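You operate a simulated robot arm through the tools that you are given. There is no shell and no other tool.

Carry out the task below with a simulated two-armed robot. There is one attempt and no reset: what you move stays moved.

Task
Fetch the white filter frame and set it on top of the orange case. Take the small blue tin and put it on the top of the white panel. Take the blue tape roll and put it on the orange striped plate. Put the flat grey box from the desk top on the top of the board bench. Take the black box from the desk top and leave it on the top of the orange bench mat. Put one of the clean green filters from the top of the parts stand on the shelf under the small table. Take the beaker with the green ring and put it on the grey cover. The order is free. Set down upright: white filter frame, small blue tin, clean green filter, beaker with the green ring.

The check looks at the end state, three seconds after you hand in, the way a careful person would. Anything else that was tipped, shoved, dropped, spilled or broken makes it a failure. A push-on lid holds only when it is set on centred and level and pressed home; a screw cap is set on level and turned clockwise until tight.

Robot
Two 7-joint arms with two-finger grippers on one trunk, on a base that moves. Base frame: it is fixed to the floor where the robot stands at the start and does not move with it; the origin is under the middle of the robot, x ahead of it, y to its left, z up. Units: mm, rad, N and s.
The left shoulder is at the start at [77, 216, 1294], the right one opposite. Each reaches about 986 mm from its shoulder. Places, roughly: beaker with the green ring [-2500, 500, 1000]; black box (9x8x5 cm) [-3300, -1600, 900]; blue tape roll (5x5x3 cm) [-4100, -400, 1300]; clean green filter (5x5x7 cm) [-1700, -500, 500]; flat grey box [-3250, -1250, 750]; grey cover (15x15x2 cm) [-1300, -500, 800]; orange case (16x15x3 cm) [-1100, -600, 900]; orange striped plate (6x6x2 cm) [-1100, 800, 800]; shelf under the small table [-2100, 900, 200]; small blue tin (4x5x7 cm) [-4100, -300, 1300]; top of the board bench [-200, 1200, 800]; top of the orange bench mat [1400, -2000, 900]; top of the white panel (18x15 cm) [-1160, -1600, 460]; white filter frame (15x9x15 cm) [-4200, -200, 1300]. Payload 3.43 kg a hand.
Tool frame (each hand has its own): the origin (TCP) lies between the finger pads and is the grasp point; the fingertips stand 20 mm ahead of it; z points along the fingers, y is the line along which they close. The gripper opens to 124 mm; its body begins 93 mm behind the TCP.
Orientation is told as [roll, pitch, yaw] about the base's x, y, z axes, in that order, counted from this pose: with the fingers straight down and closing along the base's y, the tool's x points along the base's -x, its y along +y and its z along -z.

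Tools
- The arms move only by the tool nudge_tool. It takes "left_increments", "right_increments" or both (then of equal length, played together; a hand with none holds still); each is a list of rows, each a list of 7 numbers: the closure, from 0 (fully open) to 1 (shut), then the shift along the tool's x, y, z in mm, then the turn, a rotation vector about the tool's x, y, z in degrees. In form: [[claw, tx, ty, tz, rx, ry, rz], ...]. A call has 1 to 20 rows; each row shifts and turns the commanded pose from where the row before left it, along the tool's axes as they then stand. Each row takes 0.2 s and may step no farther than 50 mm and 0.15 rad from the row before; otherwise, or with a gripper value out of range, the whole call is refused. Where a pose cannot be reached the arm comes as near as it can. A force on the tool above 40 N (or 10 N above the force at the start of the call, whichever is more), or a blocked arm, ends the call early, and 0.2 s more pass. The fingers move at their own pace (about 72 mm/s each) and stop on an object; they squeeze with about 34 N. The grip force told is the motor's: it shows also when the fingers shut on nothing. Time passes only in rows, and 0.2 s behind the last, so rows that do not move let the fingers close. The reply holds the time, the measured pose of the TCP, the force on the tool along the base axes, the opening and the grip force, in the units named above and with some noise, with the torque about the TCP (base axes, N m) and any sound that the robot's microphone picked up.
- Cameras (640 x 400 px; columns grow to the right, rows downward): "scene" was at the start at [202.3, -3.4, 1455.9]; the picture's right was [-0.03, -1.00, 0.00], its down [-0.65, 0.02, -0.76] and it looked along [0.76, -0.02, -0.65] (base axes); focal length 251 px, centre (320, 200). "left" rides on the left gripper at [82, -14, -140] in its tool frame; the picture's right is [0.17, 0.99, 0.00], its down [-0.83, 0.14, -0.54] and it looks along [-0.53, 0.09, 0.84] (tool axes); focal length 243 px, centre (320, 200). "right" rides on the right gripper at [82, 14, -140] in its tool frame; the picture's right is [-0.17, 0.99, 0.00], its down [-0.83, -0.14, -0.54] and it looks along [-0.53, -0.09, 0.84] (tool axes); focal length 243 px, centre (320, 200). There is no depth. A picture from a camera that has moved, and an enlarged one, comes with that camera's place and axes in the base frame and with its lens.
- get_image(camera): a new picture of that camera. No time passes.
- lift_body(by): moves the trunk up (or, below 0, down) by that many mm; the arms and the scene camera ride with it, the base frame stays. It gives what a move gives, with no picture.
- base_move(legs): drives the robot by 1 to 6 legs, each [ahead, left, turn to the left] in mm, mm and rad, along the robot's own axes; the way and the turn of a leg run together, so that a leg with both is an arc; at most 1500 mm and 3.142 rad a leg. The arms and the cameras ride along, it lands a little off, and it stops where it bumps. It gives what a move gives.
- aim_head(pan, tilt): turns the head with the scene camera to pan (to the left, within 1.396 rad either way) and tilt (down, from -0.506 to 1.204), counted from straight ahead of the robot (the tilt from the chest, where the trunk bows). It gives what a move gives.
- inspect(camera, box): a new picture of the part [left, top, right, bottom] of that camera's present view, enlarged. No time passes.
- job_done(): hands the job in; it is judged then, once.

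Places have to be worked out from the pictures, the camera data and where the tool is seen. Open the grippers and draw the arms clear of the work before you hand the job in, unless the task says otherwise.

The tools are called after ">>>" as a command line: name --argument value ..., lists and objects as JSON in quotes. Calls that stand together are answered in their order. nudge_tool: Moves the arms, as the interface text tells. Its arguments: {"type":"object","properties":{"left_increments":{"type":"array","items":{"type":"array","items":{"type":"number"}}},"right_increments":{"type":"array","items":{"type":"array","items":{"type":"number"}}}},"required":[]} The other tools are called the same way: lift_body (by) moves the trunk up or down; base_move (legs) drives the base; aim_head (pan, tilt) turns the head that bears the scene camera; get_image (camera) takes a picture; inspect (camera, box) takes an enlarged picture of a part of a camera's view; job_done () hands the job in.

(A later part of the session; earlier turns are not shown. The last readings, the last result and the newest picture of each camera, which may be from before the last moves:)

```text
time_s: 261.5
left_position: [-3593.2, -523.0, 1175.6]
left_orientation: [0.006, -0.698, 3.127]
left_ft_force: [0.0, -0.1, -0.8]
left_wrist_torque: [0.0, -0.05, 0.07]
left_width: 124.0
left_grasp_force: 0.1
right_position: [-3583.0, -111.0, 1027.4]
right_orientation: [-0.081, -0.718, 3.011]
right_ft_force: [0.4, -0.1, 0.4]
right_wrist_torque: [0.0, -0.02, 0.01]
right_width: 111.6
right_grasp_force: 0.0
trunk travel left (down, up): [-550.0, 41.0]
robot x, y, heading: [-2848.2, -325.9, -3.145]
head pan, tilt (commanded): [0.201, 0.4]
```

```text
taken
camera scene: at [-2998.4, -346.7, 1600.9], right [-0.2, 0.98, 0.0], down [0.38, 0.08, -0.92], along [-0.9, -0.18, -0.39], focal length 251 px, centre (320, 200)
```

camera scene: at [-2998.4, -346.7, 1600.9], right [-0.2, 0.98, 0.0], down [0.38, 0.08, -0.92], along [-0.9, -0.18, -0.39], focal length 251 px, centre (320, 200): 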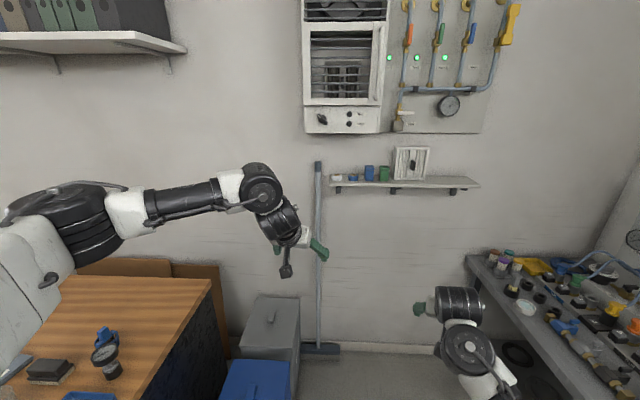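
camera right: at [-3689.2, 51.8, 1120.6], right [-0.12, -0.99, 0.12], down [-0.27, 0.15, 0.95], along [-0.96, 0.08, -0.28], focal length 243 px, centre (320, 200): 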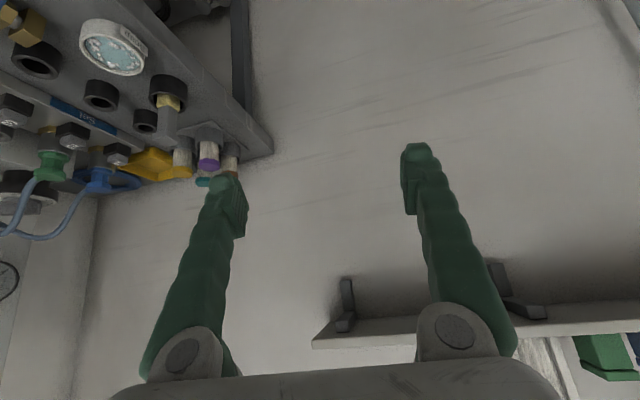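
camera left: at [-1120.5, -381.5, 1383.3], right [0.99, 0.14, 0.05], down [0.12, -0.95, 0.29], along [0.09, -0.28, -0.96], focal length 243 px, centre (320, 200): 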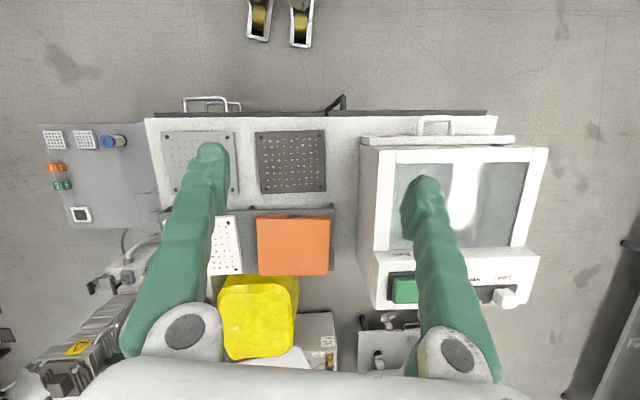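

Left hand is now pitched with the elbow out. I raise it 200 mm above shelf-item height, then drive toward the shelf (ahead 390, right 175).

>>> nudge_tool --left_increments '[[0, -25.7, 0, -30.6, 0, 0, 0], [0, -25.7, 0, -30.6, 0, 0, 0], [0, -25.7, 0, -30.6, 0, 0, 0], [0, -25.7, 0, -30.6, 0, 0, 0], [0, -25.7, 0, -30.6, 0, 0, 0]]'

>>> base_move --legs '[[390, -175, 0]]'

>>> get_image --camera "left"

>>> get_image --camera "scene"

```text
time_s: 262.7
left_position: [-3593.3, -518.5, 1375.3]
left_orientation: [0.012, -0.695, 3.124]
left_ft_force: [0.1, 0.2, 0.0]
left_wrist_torque: [0.01, 0.0, 0.03]
left_width: 124.2
left_grasp_force: 0.1
right_position: [-3583.5, -109.5, 1026.9]
right_orientation: [-0.081, -0.718, 3.01]
right_ft_force: [-0.6, 1.0, -0.4]
right_wrist_torque: [0.0, 0.05, 0.04]
right_width: 111.5
right_grasp_force: 0.1
trunk travel left (down, up): [-550.0, 41.0]
robot x, y, heading: [-2850.1, -327.0, -3.14]
head pan, tilt (commanded): [0.201, 0.4]
```

```text
time_s: 265.6
left_position: [-3986.7, -349.4, 1376.3]
left_orientation: [0.011, -0.695, 3.124]
left_ft_force: [0.0, 0.2, 0.4]
left_wrist_torque: [-0.03, 0.03, 0.01]
left_width: 124.1
left_grasp_force: 0.0
right_position: [-3974.9, 59.7, 1026.8]
right_orientation: [-0.083, -0.721, 3.011]
right_ft_force: [0.0, -0.3, -0.1]
right_wrist_torque: [0.01, 0.03, -0.01]
right_width: 111.7
right_grasp_force: 0.1
trunk travel left (down, up): [-550.0, 41.0]
robot x, y, heading: [-3248.1, -153.8, -3.139]
head pan, tilt (commanded): [0.201, 0.4]
```

```text
taken
camera left: at [-3834.6, -336.5, 1429.3], right [0.12, -0.99, -0.1], down [-0.29, -0.13, 0.95], along [-0.95, -0.08, -0.31], focal length 243 px, centre (320, 200)
```

left: 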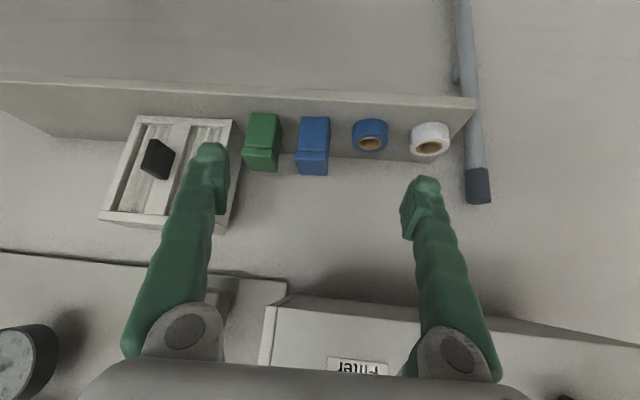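

```text
taken
camera scene: at [-3390.7, -173.7, 1601.1], right [-0.2, 0.98, 0.0], down [0.38, 0.08, -0.92], along [-0.9, -0.19, -0.39], focal length 251 px, centre (320, 200)
```

scene: 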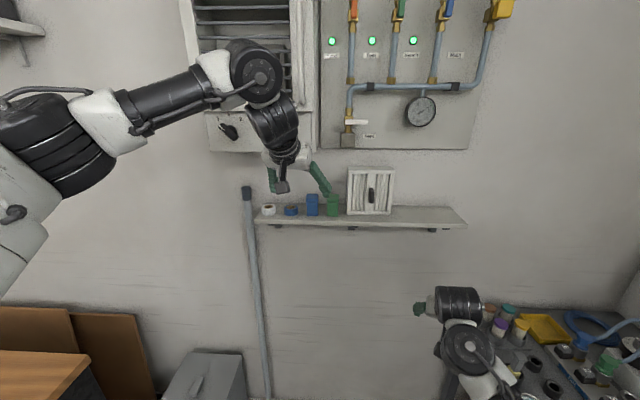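

The left wrist camera sees all items. I zoom in for accurate positions.

>>> inspect --camera "left" --box '[220, 80, 460, 200]'

```text
2.67 times, centred on (340, 140) of left
camera zoom: at [-3834.6, -336.5, 1429.3], right [0.12, -0.99, -0.1], down [-0.29, -0.13, 0.95], along [-0.95, -0.08, -0.31], focal length 647 px, centre (267, 360)
```

zoom: 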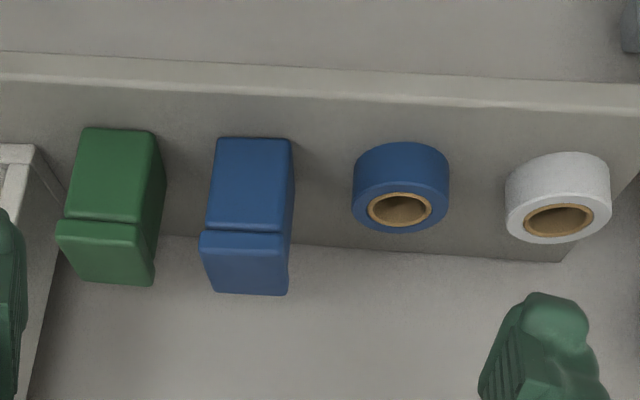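

The room is rotated ≈0.15 rad, so I should face along heading ≈-2.99. Tin centre ≈(-4125,-345), top ≈1297; gap to the green tin ≈32 mm. I retract the right hand a bit, turn left 0.15 and go ahead 90.

>>> nudge_tool --right_increments '[[0.1, 30, 0, -26, 0, 0, 0], [0.1, 30, 0, -26, 0, 0, 0]]'

>>> base_move --legs '[[0, 0, 0.15], [90, 0, 0]]'

>>> get_image --camera "left"

>>> get_image --camera "scene"

```text
time_s: 266.2
left_position: [-3986.8, -349.2, 1375.3]
left_orientation: [0.01, -0.695, 3.124]
left_ft_force: [-0.1, 0.6, -0.2]
left_wrist_torque: [0.0, 0.0, 0.0]
left_width: 123.6
left_grasp_force: 0.0
right_position: [-3898.8, 49.1, 1025.7]
right_orientation: [-0.079, -0.721, 3.01]
right_ft_force: [-0.2, 0.0, -0.2]
right_wrist_torque: [0.0, 0.02, 0.03]
right_width: 111.5
right_grasp_force: 0.0
trunk travel left (down, up): [-550.0, 41.0]
robot x, y, heading: [-3246.2, -153.9, -3.141]
head pan, tilt (commanded): [0.201, 0.4]
```

```text
time_s: 268.2
left_position: [-4036.5, -471.7, 1376.0]
left_orientation: [0.011, -0.697, -3.008]
left_ft_force: [-1.2, 0.1, 0.5]
left_wrist_torque: [-0.01, 0.02, 0.03]
left_width: 124.2
left_grasp_force: 0.1
right_position: [-4009.7, -66.9, 1027.4]
right_orientation: [-0.081, -0.722, -3.121]
right_ft_force: [-0.2, -0.1, -0.4]
right_wrist_torque: [-0.03, -0.02, -0.02]
right_width: 111.7
right_grasp_force: 0.1
trunk travel left (down, up): [-550.0, 41.0]
robot x, y, heading: [-3334.5, -165.6, -2.984]
head pan, tilt (commanded): [0.201, 0.4]
```

```text
taken
camera left: at [-3887.3, -436.4, 1430.0], right [0.26, -0.96, -0.1], down [-0.27, -0.17, 0.95], along [-0.93, -0.22, -0.3], focal length 243 px, centre (320, 200)
```

left: 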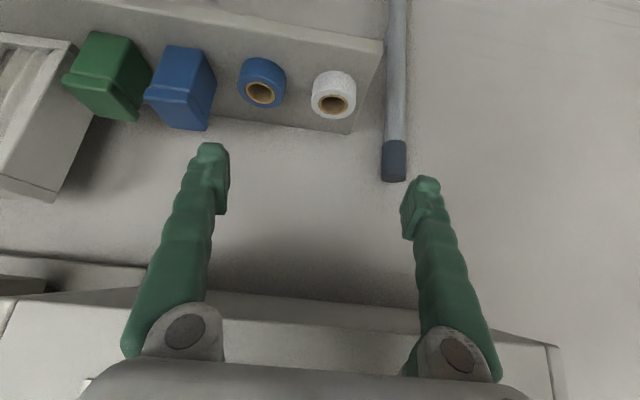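

```text
taken
camera scene: at [-3473.1, -208.5, 1601.2], right [-0.35, 0.94, 0.0], down [0.36, 0.13, -0.92], along [-0.86, -0.32, -0.39], focal length 251 px, centre (320, 200)
```

scene: 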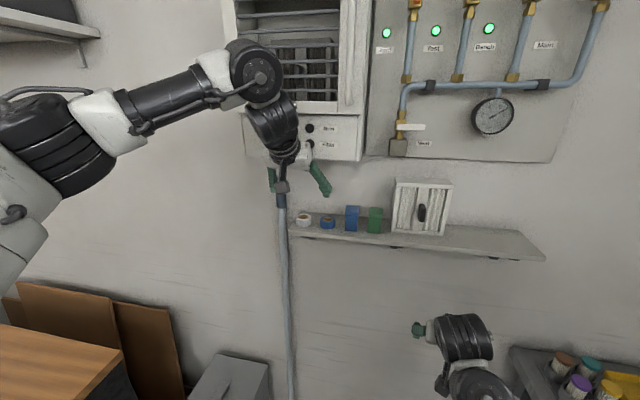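

I move the left hand right 137 mm and slightly forward, then re-measure the tin.

>>> nudge_tool --left_increments '[[0.3, -6, -34.3, 5, 0, 0, 0], [0.3, -6, -34.3, 5, 0, 0, 0], [0.45, -6, -34.3, 5, 0, 0, 0], [0.5, -6, -34.3, 5, 0, 0, 0]]'

>>> get_image --camera "left"

>>> inspect --camera "left" --box '[200, 60, 440, 200]'

```text
time_s: 269.2
left_position: [-4082.5, -340.0, 1374.3]
left_orientation: [0.013, -0.696, -3.008]
left_ft_force: [20.7, -8.4, -3.6]
left_wrist_torque: [0.98, 2.6, -0.16]
left_width: 61.7
left_grasp_force: 0.0
right_position: [-4007.9, -66.6, 1028.1]
right_orientation: [-0.081, -0.723, -3.121]
right_ft_force: [0.3, 0.9, -0.4]
right_wrist_torque: [-0.03, -0.03, 0.04]
right_width: 111.8
right_grasp_force: 0.0
trunk travel left (down, up): [-550.0, 41.0]
robot x, y, heading: [-3332.1, -161.2, -2.992]
head pan, tilt (commanded): [0.201, 0.4]
```

```text
taken
camera left: at [-3933.6, -304.2, 1428.6], right [0.27, -0.96, -0.1], down [-0.27, -0.17, 0.95], along [-0.93, -0.23, -0.3], focal length 243 px, centre (320, 200)
```

left: 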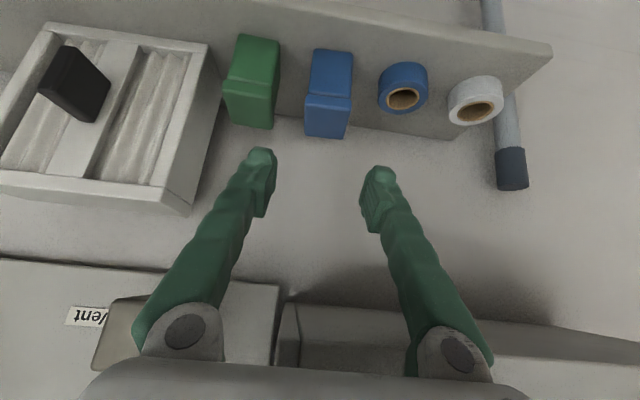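

```text
2.67 times, centred on (320, 130) of left
camera zoom: at [-3933.6, -304.2, 1428.6], right [0.27, -0.96, -0.1], down [-0.27, -0.17, 0.95], along [-0.93, -0.23, -0.3], focal length 647 px, centre (320, 387)
```

zoom: 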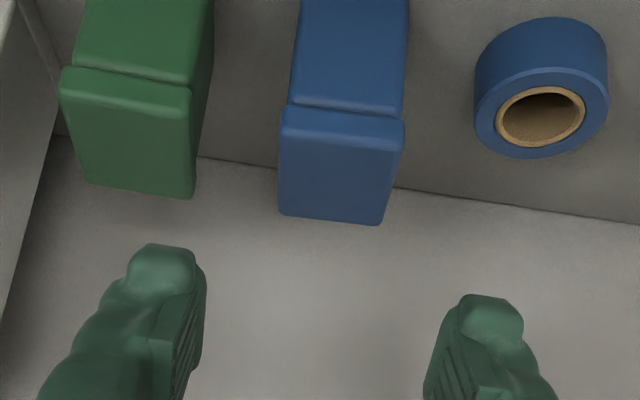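

The left hand reports ~22 N; I check what it touches.

>>> get_image --camera "scene"

>>> nudge_tool --left_increments '[[0.5, 0, 0, 0, 0, 0, 0]]'

```text
taken
camera scene: at [-3470.1, -207.2, 1601.5], right [-0.35, 0.94, 0.0], down [0.36, 0.13, -0.92], along [-0.86, -0.32, -0.39], focal length 251 px, centre (320, 200)
```

scene: 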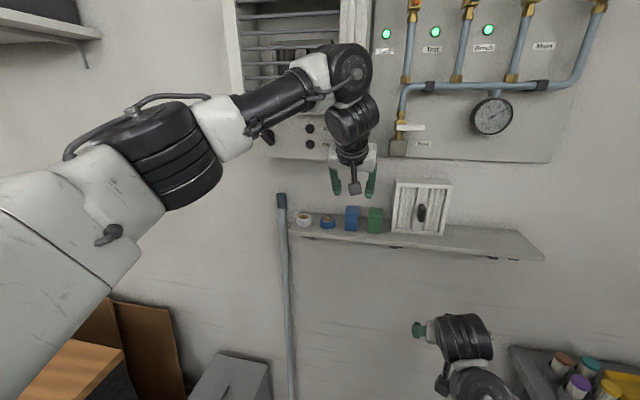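

```text
time_s: 269.6
left_position: [-4083.1, -338.6, 1374.9]
left_orientation: [0.01, -0.696, -3.007]
left_ft_force: [23.2, -3.0, -3.1]
left_wrist_torque: [0.34, 2.69, 0.14]
left_width: 62.1
left_grasp_force: 0.1
right_position: [-4007.2, -66.9, 1027.6]
right_orientation: [-0.084, -0.722, -3.118]
right_ft_force: [0.9, -0.1, -0.2]
right_wrist_torque: [0.0, 0.01, 0.0]
right_width: 111.8
right_grasp_force: 0.1
trunk travel left (down, up): [-550.0, 41.0]
robot x, y, heading: [-3333.3, -168.0, -2.99]
head pan, tilt (commanded): [0.201, 0.4]
```

The hand is touching the protruding vent unit above (z>1430). I back off 40 mm, then lower and make the hand more horizontal so it passes beneath the vent.

>>> nudge_tool --left_increments '[[0.5, 7.7, 0, -6.4, 0, 0, 0], [0.5, 23, 0, -19.3, 0, 0, 0], [0.5, 23, 0, -19.3, 0, 0, 0]]'

```text
time_s: 270.4
left_position: [-4016.1, -332.2, 1375.3]
left_orientation: [0.008, -0.697, -3.008]
left_ft_force: [-0.5, -0.7, 1.0]
left_wrist_torque: [0.03, -0.01, 0.0]
left_width: 62.0
left_grasp_force: 0.1
right_position: [-4009.9, -66.3, 1026.5]
right_orientation: [-0.08, -0.72, -3.12]
right_ft_force: [-0.1, -0.3, 0.2]
right_wrist_torque: [-0.02, 0.02, -0.01]
right_width: 111.8
right_grasp_force: 0.0
trunk travel left (down, up): [-550.0, 41.0]
robot x, y, heading: [-3333.8, -166.3, -2.987]
head pan, tilt (commanded): [0.201, 0.4]
```

Free again. I lower 90 mm in front of the shelf and pitch the hand to about -1.2 (nearly horizontal).

>>> nudge_tool --left_increments '[[0.5, 28.9, 0, 34.5, 0, 0, 0], [0.5, 28.9, 0, 34.5, 0, 0, 0], [0.5, 0, 0, 0, 0, -7.2, 0], [0.5, 0, 0, 0, 0, -7.2, 0], [0.5, 0, 0, 0, 0, -7.2, 0], [0.5, 0, 0, 0, 0, -7.2, 0]]'

>>> get_image --camera "left"

>>> get_image --camera "scene"

```text
time_s: 271.8
left_position: [-4018.1, -330.5, 1284.7]
left_orientation: [0.018, -1.198, -3.02]
left_ft_force: [-0.3, 0.1, 0.0]
left_wrist_torque: [-0.03, -0.03, -0.02]
left_width: 62.0
left_grasp_force: 0.1
right_position: [-4010.8, -66.9, 1025.7]
right_orientation: [-0.083, -0.718, -3.12]
right_ft_force: [-0.9, 0.2, 0.3]
right_wrist_torque: [0.03, -0.03, -0.01]
right_width: 111.5
right_grasp_force: 0.0
trunk travel left (down, up): [-550.0, 41.0]
robot x, y, heading: [-3331.1, -171.9, -2.989]
head pan, tilt (commanded): [0.201, 0.4]
```

```text
taken
camera left: at [-3862.1, -295.6, 1258.0], right [0.2, -0.97, -0.15], down [0.22, -0.1, 0.97], along [-0.96, -0.22, 0.19], focal length 243 px, centre (320, 200)
```

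left: 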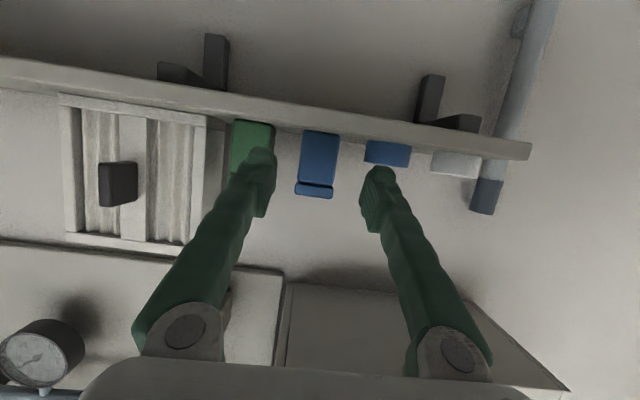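

```text
taken
camera scene: at [-3475.4, -209.0, 1600.9], right [-0.35, 0.94, 0.0], down [0.36, 0.14, -0.92], along [-0.86, -0.32, -0.39], focal length 251 px, centre (320, 200)
```

scene: 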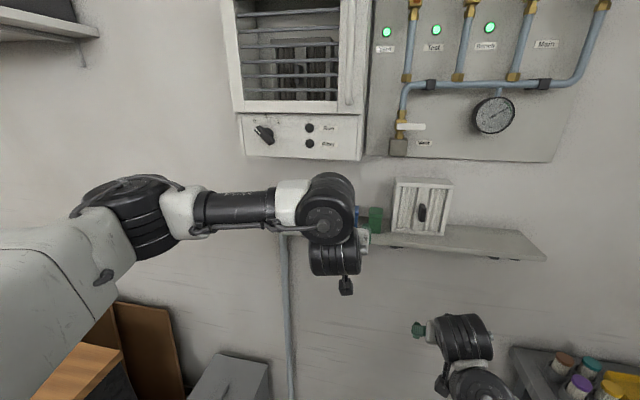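

The tool axis (image column 320) lines up with the tin. I zoom in to measure the gap for the right finger.

>>> inspect --camera "left" --box '[220, 100, 420, 225]'

```text
3.20 times, centred on (320, 162) of left
camera zoom: at [-3862.1, -295.6, 1258.0], right [0.2, -0.97, -0.15], down [0.22, -0.1, 0.97], along [-0.96, -0.22, 0.19], focal length 776 px, centre (320, 320)
```

zoom: 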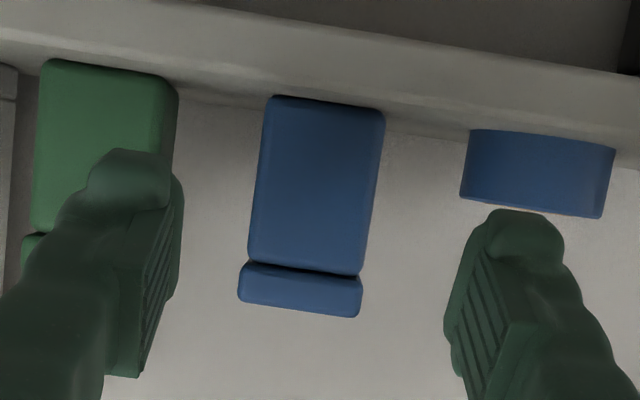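

The gap to the green tin is ≈28 mm, finger ≈19 mm. I set the opening to ≈44 mm and advance 60 mm with a slight shift right.

>>> nudge_tool --left_increments '[[0.645, 0, -1, 0, 0, 0, 0], [0.645, -4.1, -1, 14.5, 0, 0, 0], [0.645, -4.1, 0, 14.5, 0, 0, 0], [0.645, -4.1, 0, 14.5, 0, 0, 0], [0.645, -4.1, 0, 14.5, 0, 0, 0]]'

>>> inspect --camera "left" --box '[220, 100, 420, 225]'

```text
time_s: 273.0
left_position: [-4077.6, -339.1, 1278.7]
left_orientation: [0.022, -1.198, -3.021]
left_ft_force: [-0.8, -0.2, 0.2]
left_wrist_torque: [0.0, -0.01, 0.0]
left_width: 44.0
left_grasp_force: 0.1
right_position: [-4010.8, -67.4, 1025.1]
right_orientation: [-0.083, -0.72, -3.12]
right_ft_force: [-1.0, -0.6, 0.9]
right_wrist_torque: [-0.05, 0.01, 0.04]
right_width: 111.4
right_grasp_force: 0.1
trunk travel left (down, up): [-550.0, 41.0]
robot x, y, heading: [-3329.8, -165.3, -2.982]
head pan, tilt (commanded): [0.201, 0.4]
```

```text
3.20 times, centred on (320, 162) of left
camera zoom: at [-3921.8, -302.8, 1251.9], right [0.2, -0.97, -0.15], down [0.22, -0.1, 0.97], along [-0.96, -0.22, 0.19], focal length 776 px, centre (320, 320)
```

zoom: 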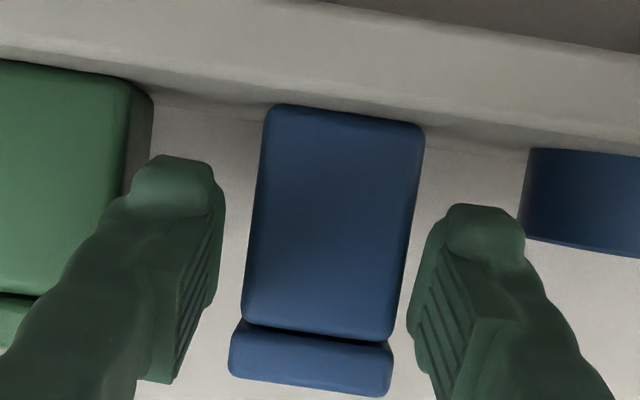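

The right finger is close to the green tin's edge, with ≈6 mm to the blue tin. I narrow the opening to 40 and shift left ≈2 mm, then check again.

>>> nudge_tool --left_increments '[[0.677, 0, 1.8, 0, 0, 0, 0], [0.677, 0, 0, 0, 0, 0, 0]]'

>>> inspect --camera "left" --box '[220, 100, 420, 225]'

```text
time_s: 273.6
left_position: [-4077.7, -339.6, 1278.6]
left_orientation: [0.02, -1.197, -3.022]
left_ft_force: [-0.4, -0.5, 0.6]
left_wrist_torque: [0.0, -0.03, -0.02]
left_width: 40.2
left_grasp_force: 0.1
right_position: [-4011.4, -67.4, 1025.8]
right_orientation: [-0.083, -0.718, -3.121]
right_ft_force: [0.0, 0.4, 0.1]
right_wrist_torque: [0.0, 0.0, -0.01]
right_width: 111.8
right_grasp_force: 0.0
trunk travel left (down, up): [-550.0, 41.0]
robot x, y, heading: [-3335.6, -167.3, -2.985]
head pan, tilt (commanded): [0.201, 0.4]
```

```text
3.20 times, centred on (320, 162) of left
camera zoom: at [-3921.0, -303.8, 1252.3], right [0.2, -0.97, -0.15], down [0.22, -0.1, 0.97], along [-0.96, -0.22, 0.19], focal length 776 px, centre (320, 320)
```

zoom: 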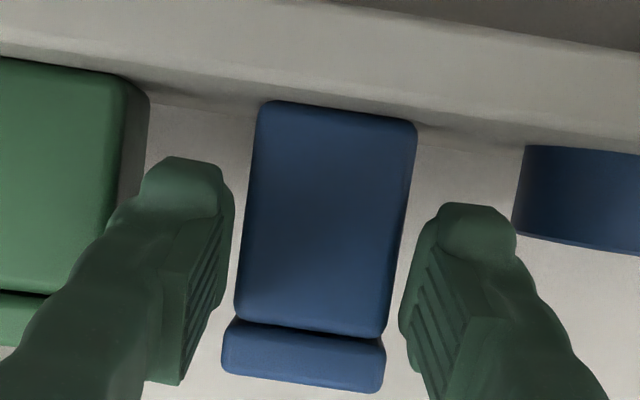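

Slack on the right is thin (~5 mm total), so I'll take a shallow grip: shift left 1.5 mm, advance 17 mm (tips ≈24 mm past the front face), then check.

>>> nudge_tool --left_increments '[[0.677, 0, 1.5, 0, 0, 0, 0], [0.677, -2, 0, 5.3, 0, 0, 0], [0.677, -2, 0, 5.3, 0, 0, 0], [0.677, -2, 0, 5.3, 0, 0, 0]]'

>>> inspect --camera "left" --box '[220, 100, 420, 225]'

```text
time_s: 274.6
left_position: [-4096.0, -344.1, 1279.1]
left_orientation: [0.019, -1.196, -3.019]
left_ft_force: [-0.5, -0.4, 0.4]
left_wrist_torque: [0.04, 0.02, 0.01]
left_width: 40.2
left_grasp_force: 0.0
right_position: [-4011.3, -66.8, 1025.8]
right_orientation: [-0.081, -0.719, -3.12]
right_ft_force: [1.1, -0.6, -0.1]
right_wrist_torque: [-0.02, -0.01, 0.0]
right_width: 111.8
right_grasp_force: 0.1
trunk travel left (down, up): [-550.0, 41.0]
robot x, y, heading: [-3331.7, -165.8, -2.988]
head pan, tilt (commanded): [0.201, 0.4]
```

```text
3.20 times, centred on (320, 162) of left
camera zoom: at [-3938.8, -308.0, 1252.2], right [0.2, -0.97, -0.15], down [0.22, -0.1, 0.97], along [-0.96, -0.22, 0.19], focal length 776 px, centre (320, 320)
```

zoom: 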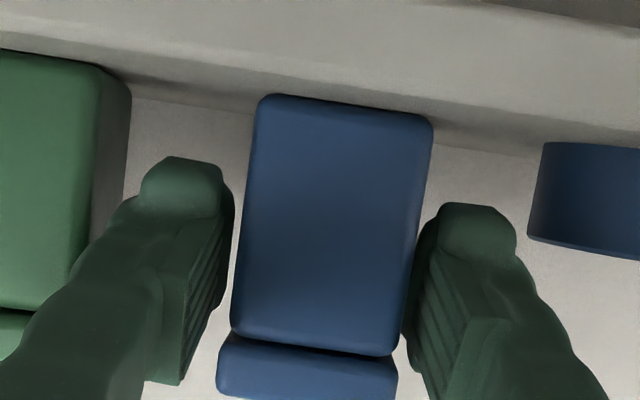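

Good: both pads are next to the tin and clear of the green one. Close now.

>>> nudge_tool --left_increments '[[1, 0, 0, 0, 0, 0, 0], [1, 0, 0, 0, 0, 0, 0], [1, 0, 0, 0, 0, 0, 0]]'

>>> inspect --camera "left" --box '[180, 60, 460, 235]'

```text
time_s: 275.4
left_position: [-4095.3, -343.8, 1278.9]
left_orientation: [0.02, -1.198, -3.02]
left_ft_force: [-1.2, 0.3, 1.9]
left_wrist_torque: [0.04, 0.07, -0.01]
left_width: 37.1
left_grasp_force: 34.0
right_position: [-4011.1, -67.0, 1025.5]
right_orientation: [-0.081, -0.72, -3.121]
right_ft_force: [0.5, 1.1, 0.1]
right_wrist_torque: [-0.03, 0.01, 0.0]
right_width: 111.7
right_grasp_force: 0.1
trunk travel left (down, up): [-550.0, 41.0]
robot x, y, heading: [-3333.2, -168.1, -2.989]
head pan, tilt (commanded): [0.201, 0.4]
```

```text
2.29 times, centred on (320, 148) of left
camera zoom: at [-3938.7, -307.7, 1252.3], right [0.2, -0.97, -0.15], down [0.22, -0.1, 0.97], along [-0.96, -0.22, 0.19], focal length 555 px, centre (320, 320)
```

zoom: 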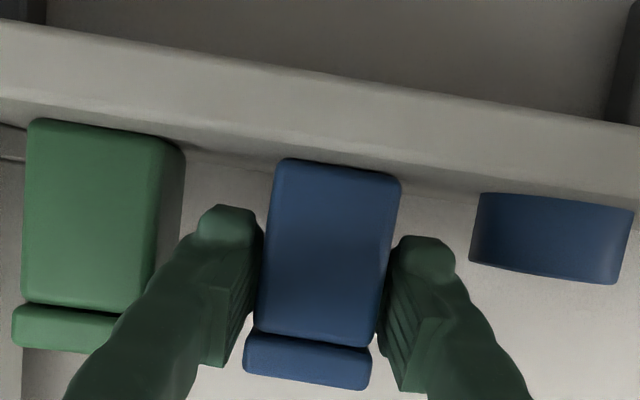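

Gripped (37 mm, 34 N). I lift 35 mm and pull straight back 160 mm, clear of the shelf and vent.

>>> nudge_tool --left_increments '[[1, -9.3, 0, -3.6, 0, 0, 0], [1, -11.6, 0, -4.5, 0, 0, 0], [1, -11.6, 0, -4.5, 0, 0, 0], [1, 11, 0, -28, 0, 0, 0], [1, 14.6, 0, -37.2, 0, 0, 0], [1, 14.6, 0, -37.2, 0, 0, 0], [1, 14.6, 0, -37.2, 0, 0, 0]]'

>>> get_image --camera "left"

>>> get_image --camera "scene"

```text
time_s: 277.0
left_position: [-3945.4, -321.6, 1313.7]
left_orientation: [0.02, -1.198, -3.021]
left_ft_force: [1.3, 0.8, -0.8]
left_wrist_torque: [0.01, -0.03, 0.03]
left_width: 36.7
left_grasp_force: 34.4
right_position: [-4011.5, -66.4, 1025.9]
right_orientation: [-0.081, -0.721, -3.121]
right_ft_force: [-0.3, 0.4, 0.2]
right_wrist_torque: [0.02, 0.0, 0.0]
right_width: 111.3
right_grasp_force: 0.1
trunk travel left (down, up): [-550.0, 41.0]
robot x, y, heading: [-3334.7, -167.5, -2.987]
head pan, tilt (commanded): [0.201, 0.4]
```

```text
taken
camera left: at [-3788.2, -285.3, 1286.9], right [0.2, -0.97, -0.15], down [0.22, -0.1, 0.97], along [-0.96, -0.22, 0.19], focal length 243 px, centre (320, 200)
```

left: 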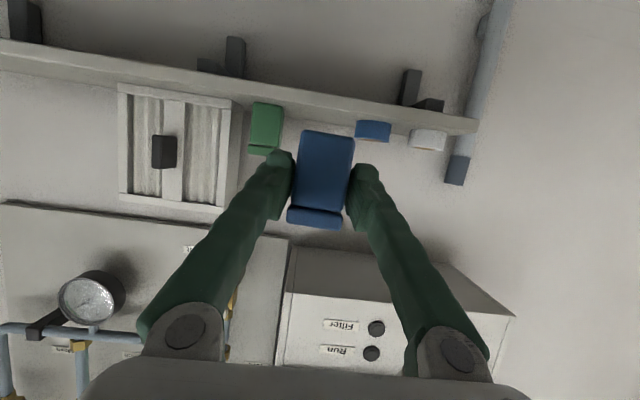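

```text
taken
camera scene: at [-3474.2, -208.8, 1601.0], right [-0.35, 0.94, 0.0], down [0.36, 0.14, -0.92], along [-0.86, -0.32, -0.39], focal length 251 px, centre (320, 200)
```

scene: 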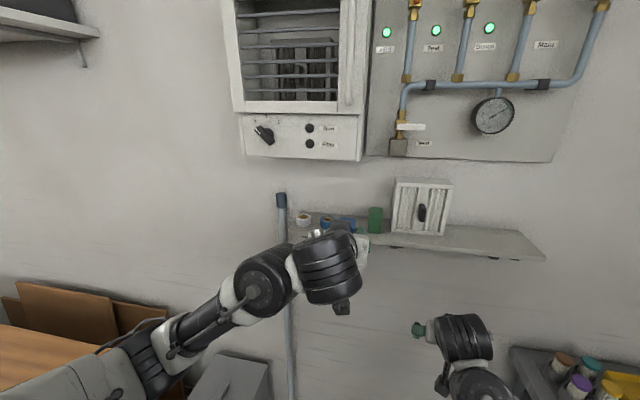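

The tin is held upright and its neighbours stand undisturbed. Next the frame with the right hand: I move the left hand aside (left 150) and pitch the right hand more horizontal.

>>> nudge_tool --left_increments '[[1, 0, 37.5, 0, 0, 0, 0], [1, 0, 37.5, 0, 0, 0, 0], [1, 0, 37.5, 0, 0, 0, 0], [1, 0, 37.5, 0, 0, 0, 0]]' --right_increments '[[0.1, 0, 0, 0, -2.3, -7, 1.8], [0.1, 0, 0, 0, -2.3, -7, 1.8], [0.1, 0, 0, 0, 0, -7, 0], [0.1, 0, 0, 0, 0, -7, 0]]'

>>> get_image --camera "scene"

>>> get_image --camera "right"

```text
time_s: 278.0
left_position: [-3922.8, -471.1, 1315.1]
left_orientation: [0.02, -1.198, -3.017]
left_ft_force: [0.3, -0.5, -0.2]
left_wrist_torque: [0.04, -0.03, -0.03]
left_width: 37.1
left_grasp_force: 33.6
right_position: [-4009.9, -67.5, 1026.7]
right_orientation: [0.112, -1.21, 3.023]
right_ft_force: [0.2, 0.2, 0.2]
right_wrist_torque: [-0.01, -0.01, -0.01]
right_width: 111.5
right_grasp_force: 0.1
trunk travel left (down, up): [-550.0, 41.0]
robot x, y, heading: [-3334.1, -168.6, -2.985]
head pan, tilt (commanded): [0.201, 0.4]
```

```text
taken
camera scene: at [-3473.8, -209.6, 1601.0], right [-0.35, 0.94, 0.0], down [0.36, 0.14, -0.92], along [-0.86, -0.32, -0.39], focal length 251 px, centre (320, 200)
```

scene: 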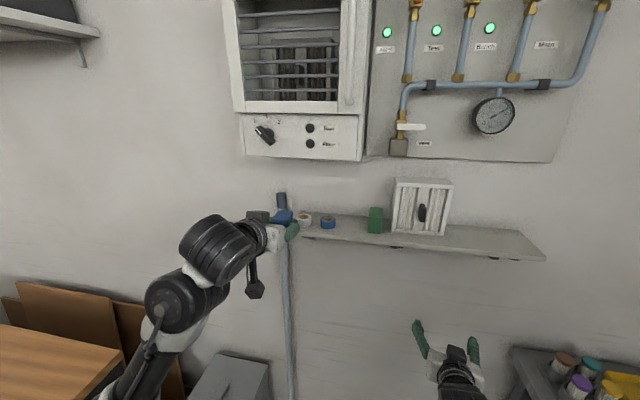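

```text
taken
camera right: at [-3849.9, -84.6, 999.5], right [-0.07, -0.98, 0.19], down [0.22, 0.17, 0.96], along [-0.97, 0.11, 0.2], focal length 243 px, centre (320, 200)
```

right: 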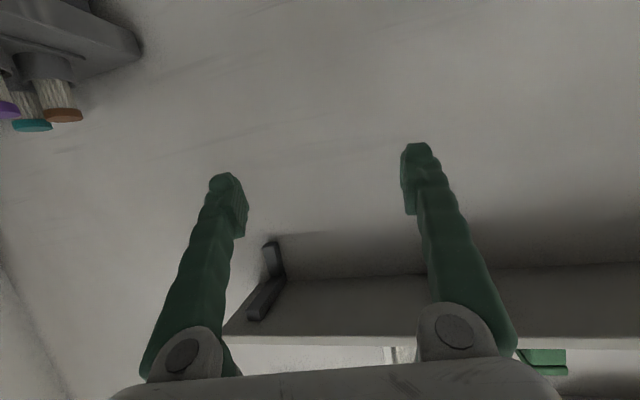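

I correct the right hand's yaw/roll to the room direction and raise it vertically to z≈1320, in front of the shelf.

>>> nudge_tool --right_increments '[[0.1, 0, 0, 0, -4, 0, -2.7], [0.1, 0, 0, 0, -4, 0, -2.7], [0.1, -37.4, 0, -14.1, 0, 0, 0], [0.1, -37.4, 0, -14.1, 0, 0, 0], [0.1, -37.4, 0, -14.1, 0, 0, 0], [0.1, -37.4, 0, -14.1, 0, 0, 0]]'

>>> get_image --camera "scene"

>>> get_image --camera "right"

```text
time_s: 279.4
left_position: [-3925.7, -470.8, 1315.3]
left_orientation: [0.019, -1.198, -3.021]
left_ft_force: [0.1, 0.9, -2.0]
left_wrist_torque: [0.04, 0.03, -0.01]
left_width: 37.0
left_grasp_force: 34.1
right_position: [-4010.7, -66.3, 1185.7]
right_orientation: [-0.003, -1.211, -2.988]
right_ft_force: [0.2, 0.0, -0.2]
right_wrist_torque: [0.03, 0.0, 0.01]
right_width: 111.6
right_grasp_force: 0.1
trunk travel left (down, up): [-550.0, 41.0]
robot x, y, heading: [-3333.0, -169.1, -2.99]
head pan, tilt (commanded): [0.201, 0.4]
```

```text
taken
camera scene: at [-3475.8, -209.8, 1600.9], right [-0.35, 0.94, 0.0], down [0.37, 0.14, -0.92], along [-0.86, -0.32, -0.39], focal length 251 px, centre (320, 200)
```

scene: 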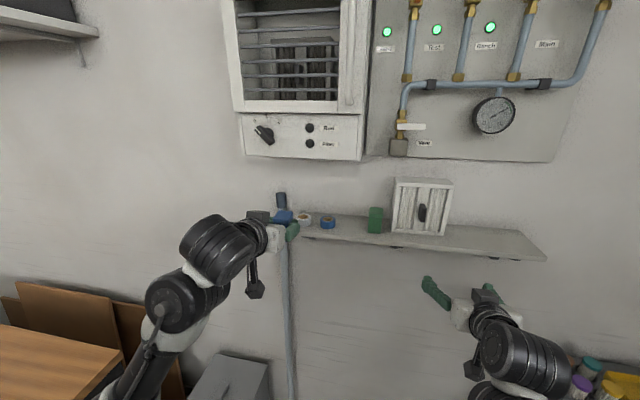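

```text
taken
camera right: at [-3850.1, -56.1, 1157.1], right [0.09, -0.98, 0.15], down [0.19, 0.17, 0.97], along [-0.98, -0.06, 0.2], focal length 243 px, centre (320, 200)
```

right: 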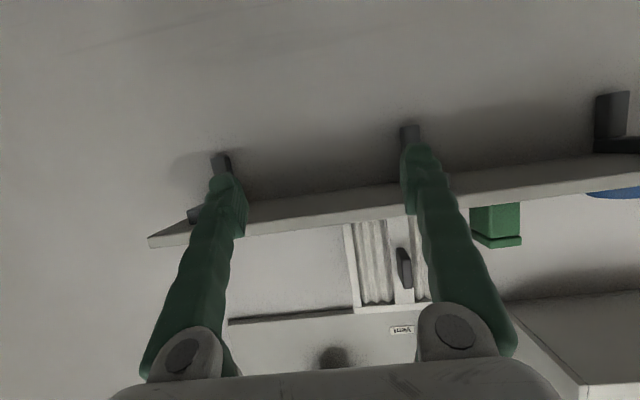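

The handle triangulates to ≈(-4122,-164,1316). I raise the right hand to z≈1316, shift left 80, and set the opening to ~50 mm.

>>> nudge_tool --right_increments '[[0.3, -40.6, 0, -15.3, 0, 0, 0], [0.4, -40.6, 0, -15.3, 0, 0, 0], [0.5, -40.6, 0, -15.3, 0, 0, 0], [0.6, 0, 40, 0, 0, 0, 0], [0.6, 0, 39, 0, 0, 0, 0]]'

>>> get_image --camera "right"

>>> get_image --camera "scene"

```text
time_s: 280.6
left_position: [-3925.4, -471.7, 1313.9]
left_orientation: [0.019, -1.198, -3.019]
left_ft_force: [-0.2, 0.5, -0.9]
left_wrist_torque: [-0.04, -0.02, 0.02]
left_width: 37.0
left_grasp_force: 34.2
right_position: [-3999.7, -146.2, 1316.4]
right_orientation: [-0.003, -1.211, -2.991]
right_ft_force: [0.3, 0.1, 0.0]
right_wrist_torque: [0.02, 0.0, -0.01]
right_width: 49.7
right_grasp_force: 0.2
trunk travel left (down, up): [-550.0, 41.0]
robot x, y, heading: [-3329.9, -165.6, -2.989]
head pan, tilt (commanded): [0.201, 0.4]
```

```text
taken
camera right: at [-3839.6, -135.2, 1289.4], right [0.09, -0.98, 0.15], down [0.19, 0.17, 0.97], along [-0.98, -0.06, 0.2], focal length 243 px, centre (320, 200)
```

right: 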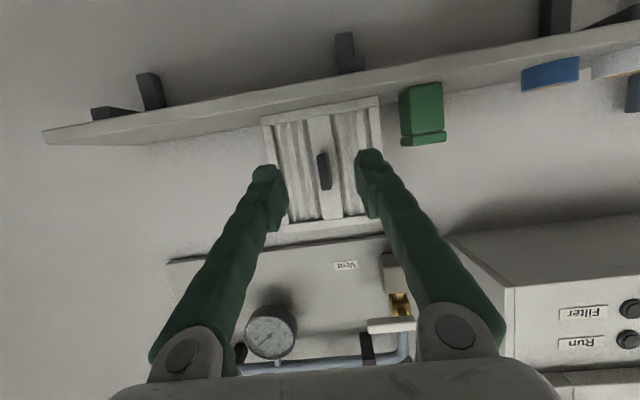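

```text
taken
camera scene: at [-3476.0, -210.0, 1600.8], right [-0.35, 0.94, 0.0], down [0.37, 0.14, -0.92], along [-0.86, -0.32, -0.39], focal length 251 px, centre (320, 200)
```

scene: 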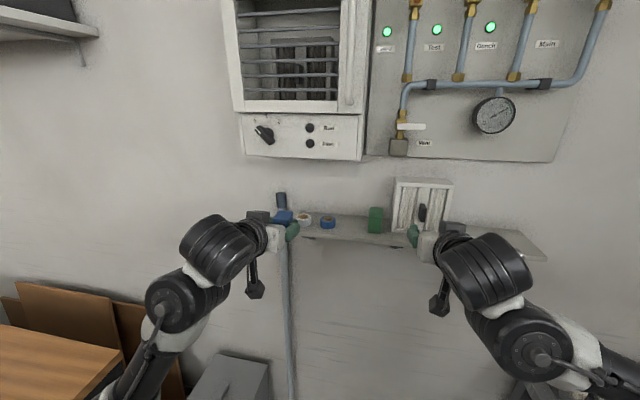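

The handle is aligned with the tool. I advance 80 mm and check.

>>> nudge_tool --right_increments '[[0.6, -14.1, -1, 37.4, 0, 0, 0], [0.6, -14.1, -1, 37.4, 0, 0, 0]]'

>>> inspect --camera "right" --box '[200, 80, 440, 230]'

```text
time_s: 281.2
left_position: [-3925.7, -471.5, 1314.4]
left_orientation: [0.018, -1.197, -3.019]
left_ft_force: [-0.1, 0.5, -0.5]
left_wrist_torque: [0.02, -0.02, -0.02]
left_width: 36.8
left_grasp_force: 34.0
right_position: [-4081.8, -156.6, 1317.7]
right_orientation: [-0.004, -1.21, -2.989]
right_ft_force: [-0.4, 0.9, 0.3]
right_wrist_torque: [0.01, -0.03, 0.01]
right_width: 49.6
right_grasp_force: 0.0
trunk travel left (down, up): [-550.0, 41.0]
robot x, y, heading: [-3331.2, -169.4, -2.984]
head pan, tilt (commanded): [0.201, 0.4]
```

```text
2.67 times, centred on (320, 155) of right
camera zoom: at [-3920.9, -145.8, 1289.1], right [0.09, -0.98, 0.15], down [0.19, 0.17, 0.97], along [-0.98, -0.06, 0.2], focal length 647 px, centre (320, 320)
```

zoom: 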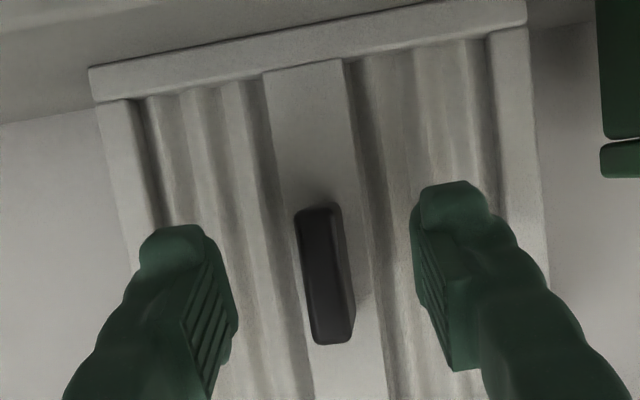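

Handle centred (≈12 mm wide, 41 tall); frame front face at x≈-4154. I advance 46 mm so that the tips end ~8 mm before the face, then close.

>>> nudge_tool --right_increments '[[0.6, -8.1, 0, 21.5, 0, 0, 0], [0.6, -8.1, 0, 21.5, 0, 0, 0], [0.8, 0, 0, 0, 0, 0, 0]]'

>>> inspect --camera "right" --box '[200, 80, 440, 230]'

```text
time_s: 282.0
left_position: [-3924.2, -469.5, 1316.7]
left_orientation: [0.024, -1.196, -3.024]
left_ft_force: [0.6, -0.8, -0.9]
left_wrist_torque: [0.0, 0.0, 0.04]
left_width: 36.7
left_grasp_force: 33.8
right_position: [-4124.1, -161.5, 1318.1]
right_orientation: [0.0, -1.214, -2.991]
right_ft_force: [-0.5, 0.0, -0.1]
right_wrist_torque: [0.0, 0.04, 0.02]
right_width: 25.0
right_grasp_force: 0.1
trunk travel left (down, up): [-550.0, 41.0]
robot x, y, heading: [-3333.0, -168.0, -2.991]
head pan, tilt (commanded): [0.201, 0.4]
```

```text
2.67 times, centred on (320, 155) of right
camera zoom: at [-3963.7, -150.7, 1289.4], right [0.09, -0.98, 0.16], down [0.19, 0.17, 0.97], along [-0.98, -0.06, 0.2], focal length 647 px, centre (320, 320)
```

zoom: 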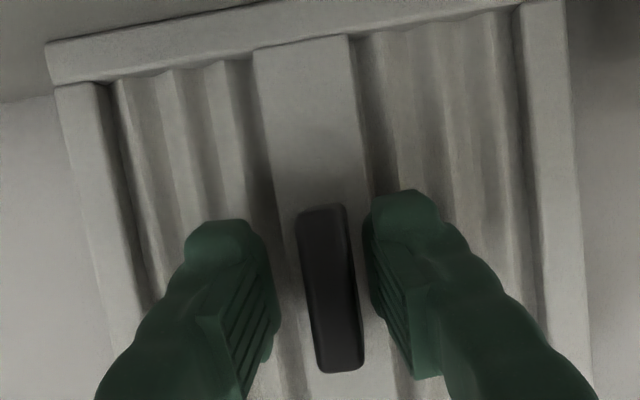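

Fingers straddle the handle with the tips ~8 mm from the face. Close.

>>> nudge_tool --right_increments '[[1, 0, 0, 0, 0, 0, 0], [1, 0, 0, 0, 0, 0, 0], [1, 0, 0, 0, 0, 0, 0]]'

```text
time_s: 282.8
left_position: [-3925.7, -470.2, 1314.9]
left_orientation: [0.023, -1.197, -3.021]
left_ft_force: [0.9, -0.8, -1.5]
left_wrist_torque: [-0.02, -0.07, -0.02]
left_width: 36.7
left_grasp_force: 34.2
right_position: [-4126.0, -163.1, 1316.9]
right_orientation: [-0.003, -1.212, -2.989]
right_ft_force: [-0.3, -0.1, 1.4]
right_wrist_torque: [0.13, 0.09, 0.06]
right_width: 10.8
right_grasp_force: 33.5
trunk travel left (down, up): [-550.0, 41.0]
robot x, y, heading: [-3331.7, -165.8, -2.991]
head pan, tilt (commanded): [0.201, 0.4]
```

Handle gripped (10.8 mm). I lift 12 mm and check the load and tilt.

>>> nudge_tool --right_increments '[[1, -3.7, 0, -1.4, 0, 0, 0], [1, -3.7, 0, -1.4, 0, 0, 0], [1, -3.7, 0, -1.4, 0, 0, 0], [1, 0, 0, 0, 0, 0, 0]]'

>>> get_image --camera "right"

>>> inspect --camera "scene" --box '[340, 150, 500, 260]'

```text
time_s: 283.8
left_position: [-3925.1, -470.3, 1315.5]
left_orientation: [0.021, -1.197, -3.022]
left_ft_force: [0.0, -0.6, -1.0]
left_wrist_torque: [0.02, 0.0, 0.01]
left_width: 36.8
left_grasp_force: 34.2
right_position: [-4125.4, -162.1, 1327.2]
right_orientation: [0.0, -1.213, -2.992]
right_ft_force: [0.0, 1.4, -1.8]
right_wrist_torque: [-0.01, -0.06, -0.02]
right_width: 10.7
right_grasp_force: 33.7
trunk travel left (down, up): [-550.0, 41.0]
robot x, y, heading: [-3332.8, -167.8, -2.989]
head pan, tilt (commanded): [0.201, 0.4]
```

```text
taken
camera right: at [-3963.7, -151.0, 1300.0], right [0.09, -0.98, 0.15], down [0.19, 0.17, 0.97], along [-0.98, -0.06, 0.2], focal length 243 px, centre (320, 200)
```

right: 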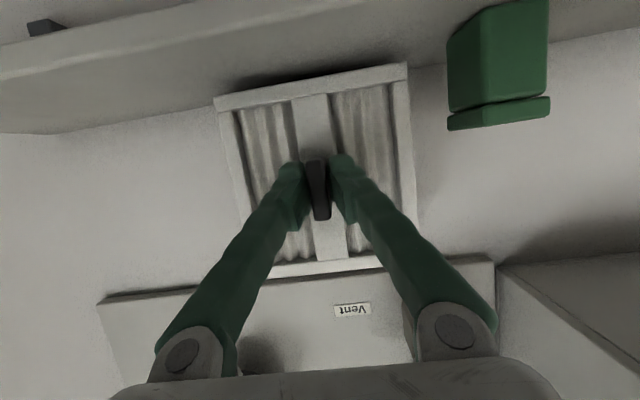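

```text
3.64 times, centred on (420, 205) of scene
camera zoom: at [-3475.7, -208.7, 1600.9], right [-0.35, 0.94, 0.0], down [0.37, 0.13, -0.92], along [-0.86, -0.32, -0.39], focal length 912 px, centre (-44, 182)
```

zoom: 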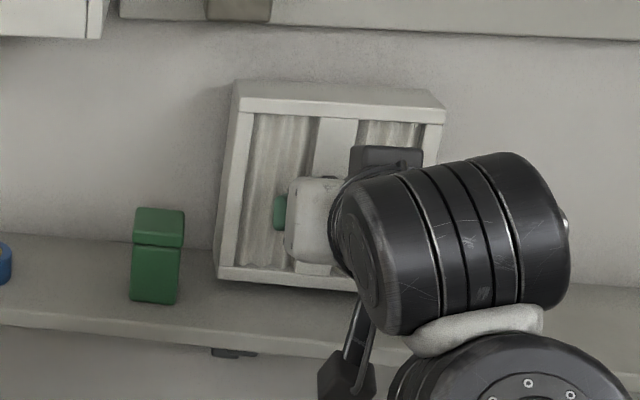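

It holds: light load and no tilt. I raise 25 mm more, then drive straight back 330 mm.

>>> nudge_tool --right_increments '[[1, -11.7, 0, -4.4, 0, 0, 0], [1, -11.7, 0, -4.4, 0, 0, 0]]'

>>> base_move --legs '[[-330, 0, 0]]'

>>> get_image --camera "right"

>>> get_image --camera "scene"

```text
time_s: 284.4
left_position: [-3924.8, -469.5, 1315.2]
left_orientation: [0.021, -1.197, -3.021]
left_ft_force: [-1.1, 0.0, -1.5]
left_wrist_torque: [0.0, -0.04, 0.0]
left_width: 36.9
left_grasp_force: 34.0
right_position: [-4123.5, -161.5, 1353.8]
right_orientation: [-0.002, -1.214, -2.992]
right_ft_force: [-0.1, 0.4, -1.2]
right_wrist_torque: [0.02, -0.06, 0.04]
right_width: 10.6
right_grasp_force: 34.2
trunk travel left (down, up): [-550.0, 41.0]
robot x, y, heading: [-3332.1, -166.0, -2.989]
head pan, tilt (commanded): [0.201, 0.4]
```

```text
time_s: 287.0
left_position: [-3593.5, -422.1, 1313.7]
left_orientation: [0.021, -1.198, -3.017]
left_ft_force: [-1.1, 0.5, -1.3]
left_wrist_torque: [0.01, 0.0, -0.01]
left_width: 36.8
left_grasp_force: 34.4
right_position: [-3795.4, -114.4, 1352.7]
right_orientation: [0.0, -1.212, -2.987]
right_ft_force: [1.1, -0.3, -1.8]
right_wrist_torque: [0.02, -0.1, 0.01]
right_width: 10.7
right_grasp_force: 34.6
trunk travel left (down, up): [-550.0, 41.0]
robot x, y, heading: [-3006.3, -112.9, -2.979]
head pan, tilt (commanded): [0.201, 0.4]
```

```text
taken
camera right: at [-3633.9, -102.7, 1324.7], right [0.1, -0.98, 0.15], down [0.19, 0.17, 0.97], along [-0.98, -0.06, 0.2], focal length 243 px, centre (320, 200)
```

right: 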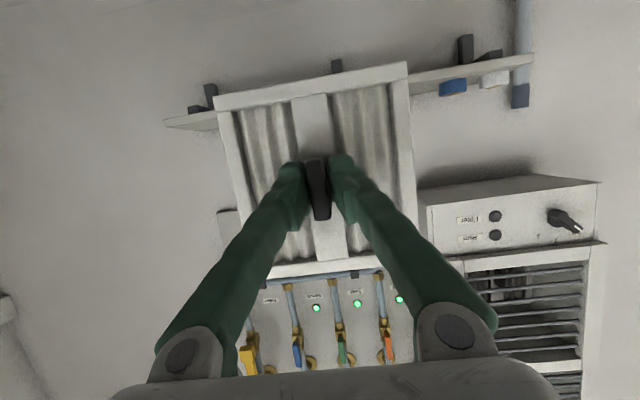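

```text
taken
camera scene: at [-3146.8, -157.8, 1600.7], right [-0.35, 0.94, 0.0], down [0.37, 0.14, -0.92], along [-0.86, -0.32, -0.39], focal length 251 px, centre (320, 200)
```

scene: 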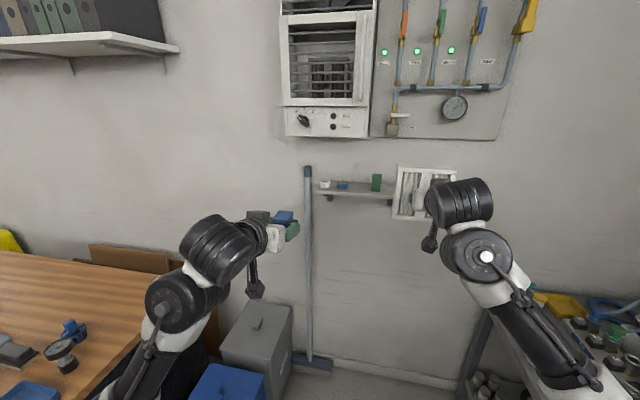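

All good. I drive back along the corridor, turn left to face the island squarely (heading ≈-1.42), and strafe left along the corridor.

>>> base_move --legs '[[-420, 0, 0], [0, 0, 1.56], [0, 1480, 0]]'

>>> aim_head --pan 0 --tilt 0.8

>>> get_image --camera "scene"

>>> get_image --camera "right"

```text
time_s: 314.7
left_position: [-827.7, -401.2, 1315.1]
left_orientation: [0.02, -1.199, -1.448]
left_ft_force: [-0.1, -0.3, -0.5]
left_wrist_torque: [0.03, -0.03, 0.0]
left_width: 36.6
left_grasp_force: 33.9
right_position: [-1134.3, -601.0, 1354.7]
right_orientation: [0.0, -1.211, -1.418]
right_ft_force: [0.2, -0.3, -1.4]
right_wrist_torque: [0.08, 0.03, 0.03]
right_width: 10.7
right_grasp_force: 34.1
trunk travel left (down, up): [-550.0, 41.0]
robot x, y, heading: [-1135.4, 191.4, -1.417]
head pan, tilt (commanded): [0.201, 0.4]
```

```text
time_s: 315.6
left_position: [-827.1, -401.3, 1315.3]
left_orientation: [0.021, -1.198, -1.447]
left_ft_force: [-0.3, -0.1, -1.5]
left_wrist_torque: [0.01, 0.01, 0.02]
left_width: 36.8
left_grasp_force: 34.2
right_position: [-1134.9, -600.2, 1351.9]
right_orientation: [-0.002, -1.211, -1.417]
right_ft_force: [0.5, 0.0, -1.3]
right_wrist_torque: [0.09, -0.03, -0.01]
right_width: 10.5
right_grasp_force: 34.1
trunk travel left (down, up): [-550.0, 41.0]
robot x, y, heading: [-1132.8, 192.5, -1.413]
head pan, tilt (commanded): [0.0, 0.799]
```

```text
taken
camera scene: at [-1111.7, 53.5, 1565.8], right [-0.99, -0.16, 0.0], down [-0.11, 0.71, -0.7], along [0.11, -0.69, -0.72], focal length 251 px, centre (320, 200)
```

scene: 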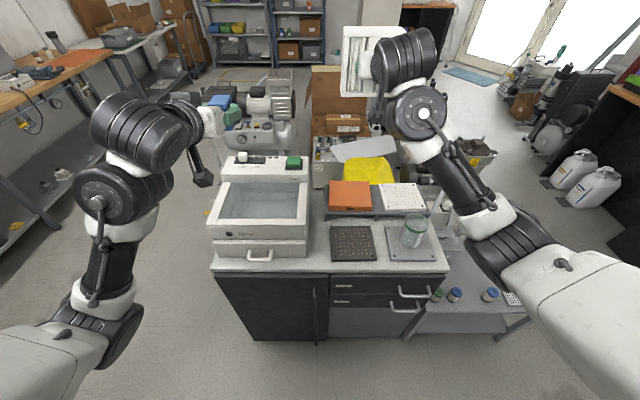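

```text
taken
camera right: at [-1144.8, -440.5, 1325.2], right [0.98, 0.09, 0.15], down [-0.17, 0.19, 0.97], along [0.06, -0.98, 0.2], focal length 243 px, centre (320, 200)
```

right: 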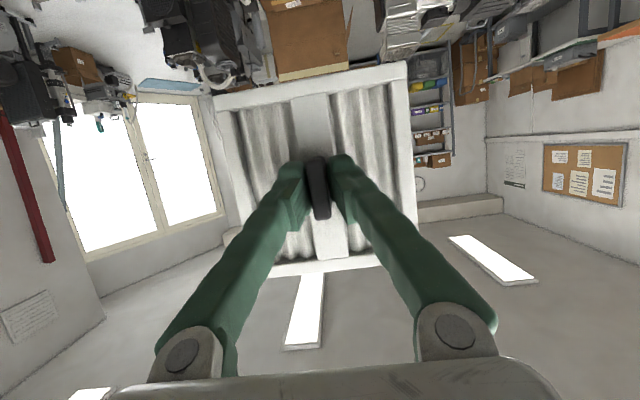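

The island looks square-on now. I zoom in to locate the orange case.

>>> inspect --camera "scene" --box '[300, 150, 460, 270]'

```text
3.33 times, centred on (380, 210) of scene
camera zoom: at [-1111.7, 53.5, 1565.8], right [-0.99, -0.16, 0.0], down [-0.11, 0.71, -0.7], along [0.11, -0.69, -0.72], focal length 836 px, centre (120, 167)
```

zoom: 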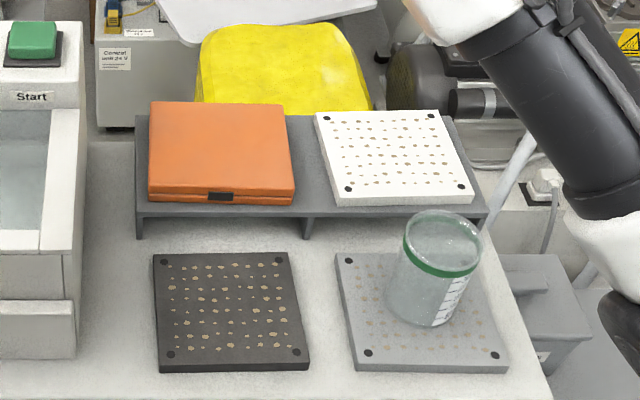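

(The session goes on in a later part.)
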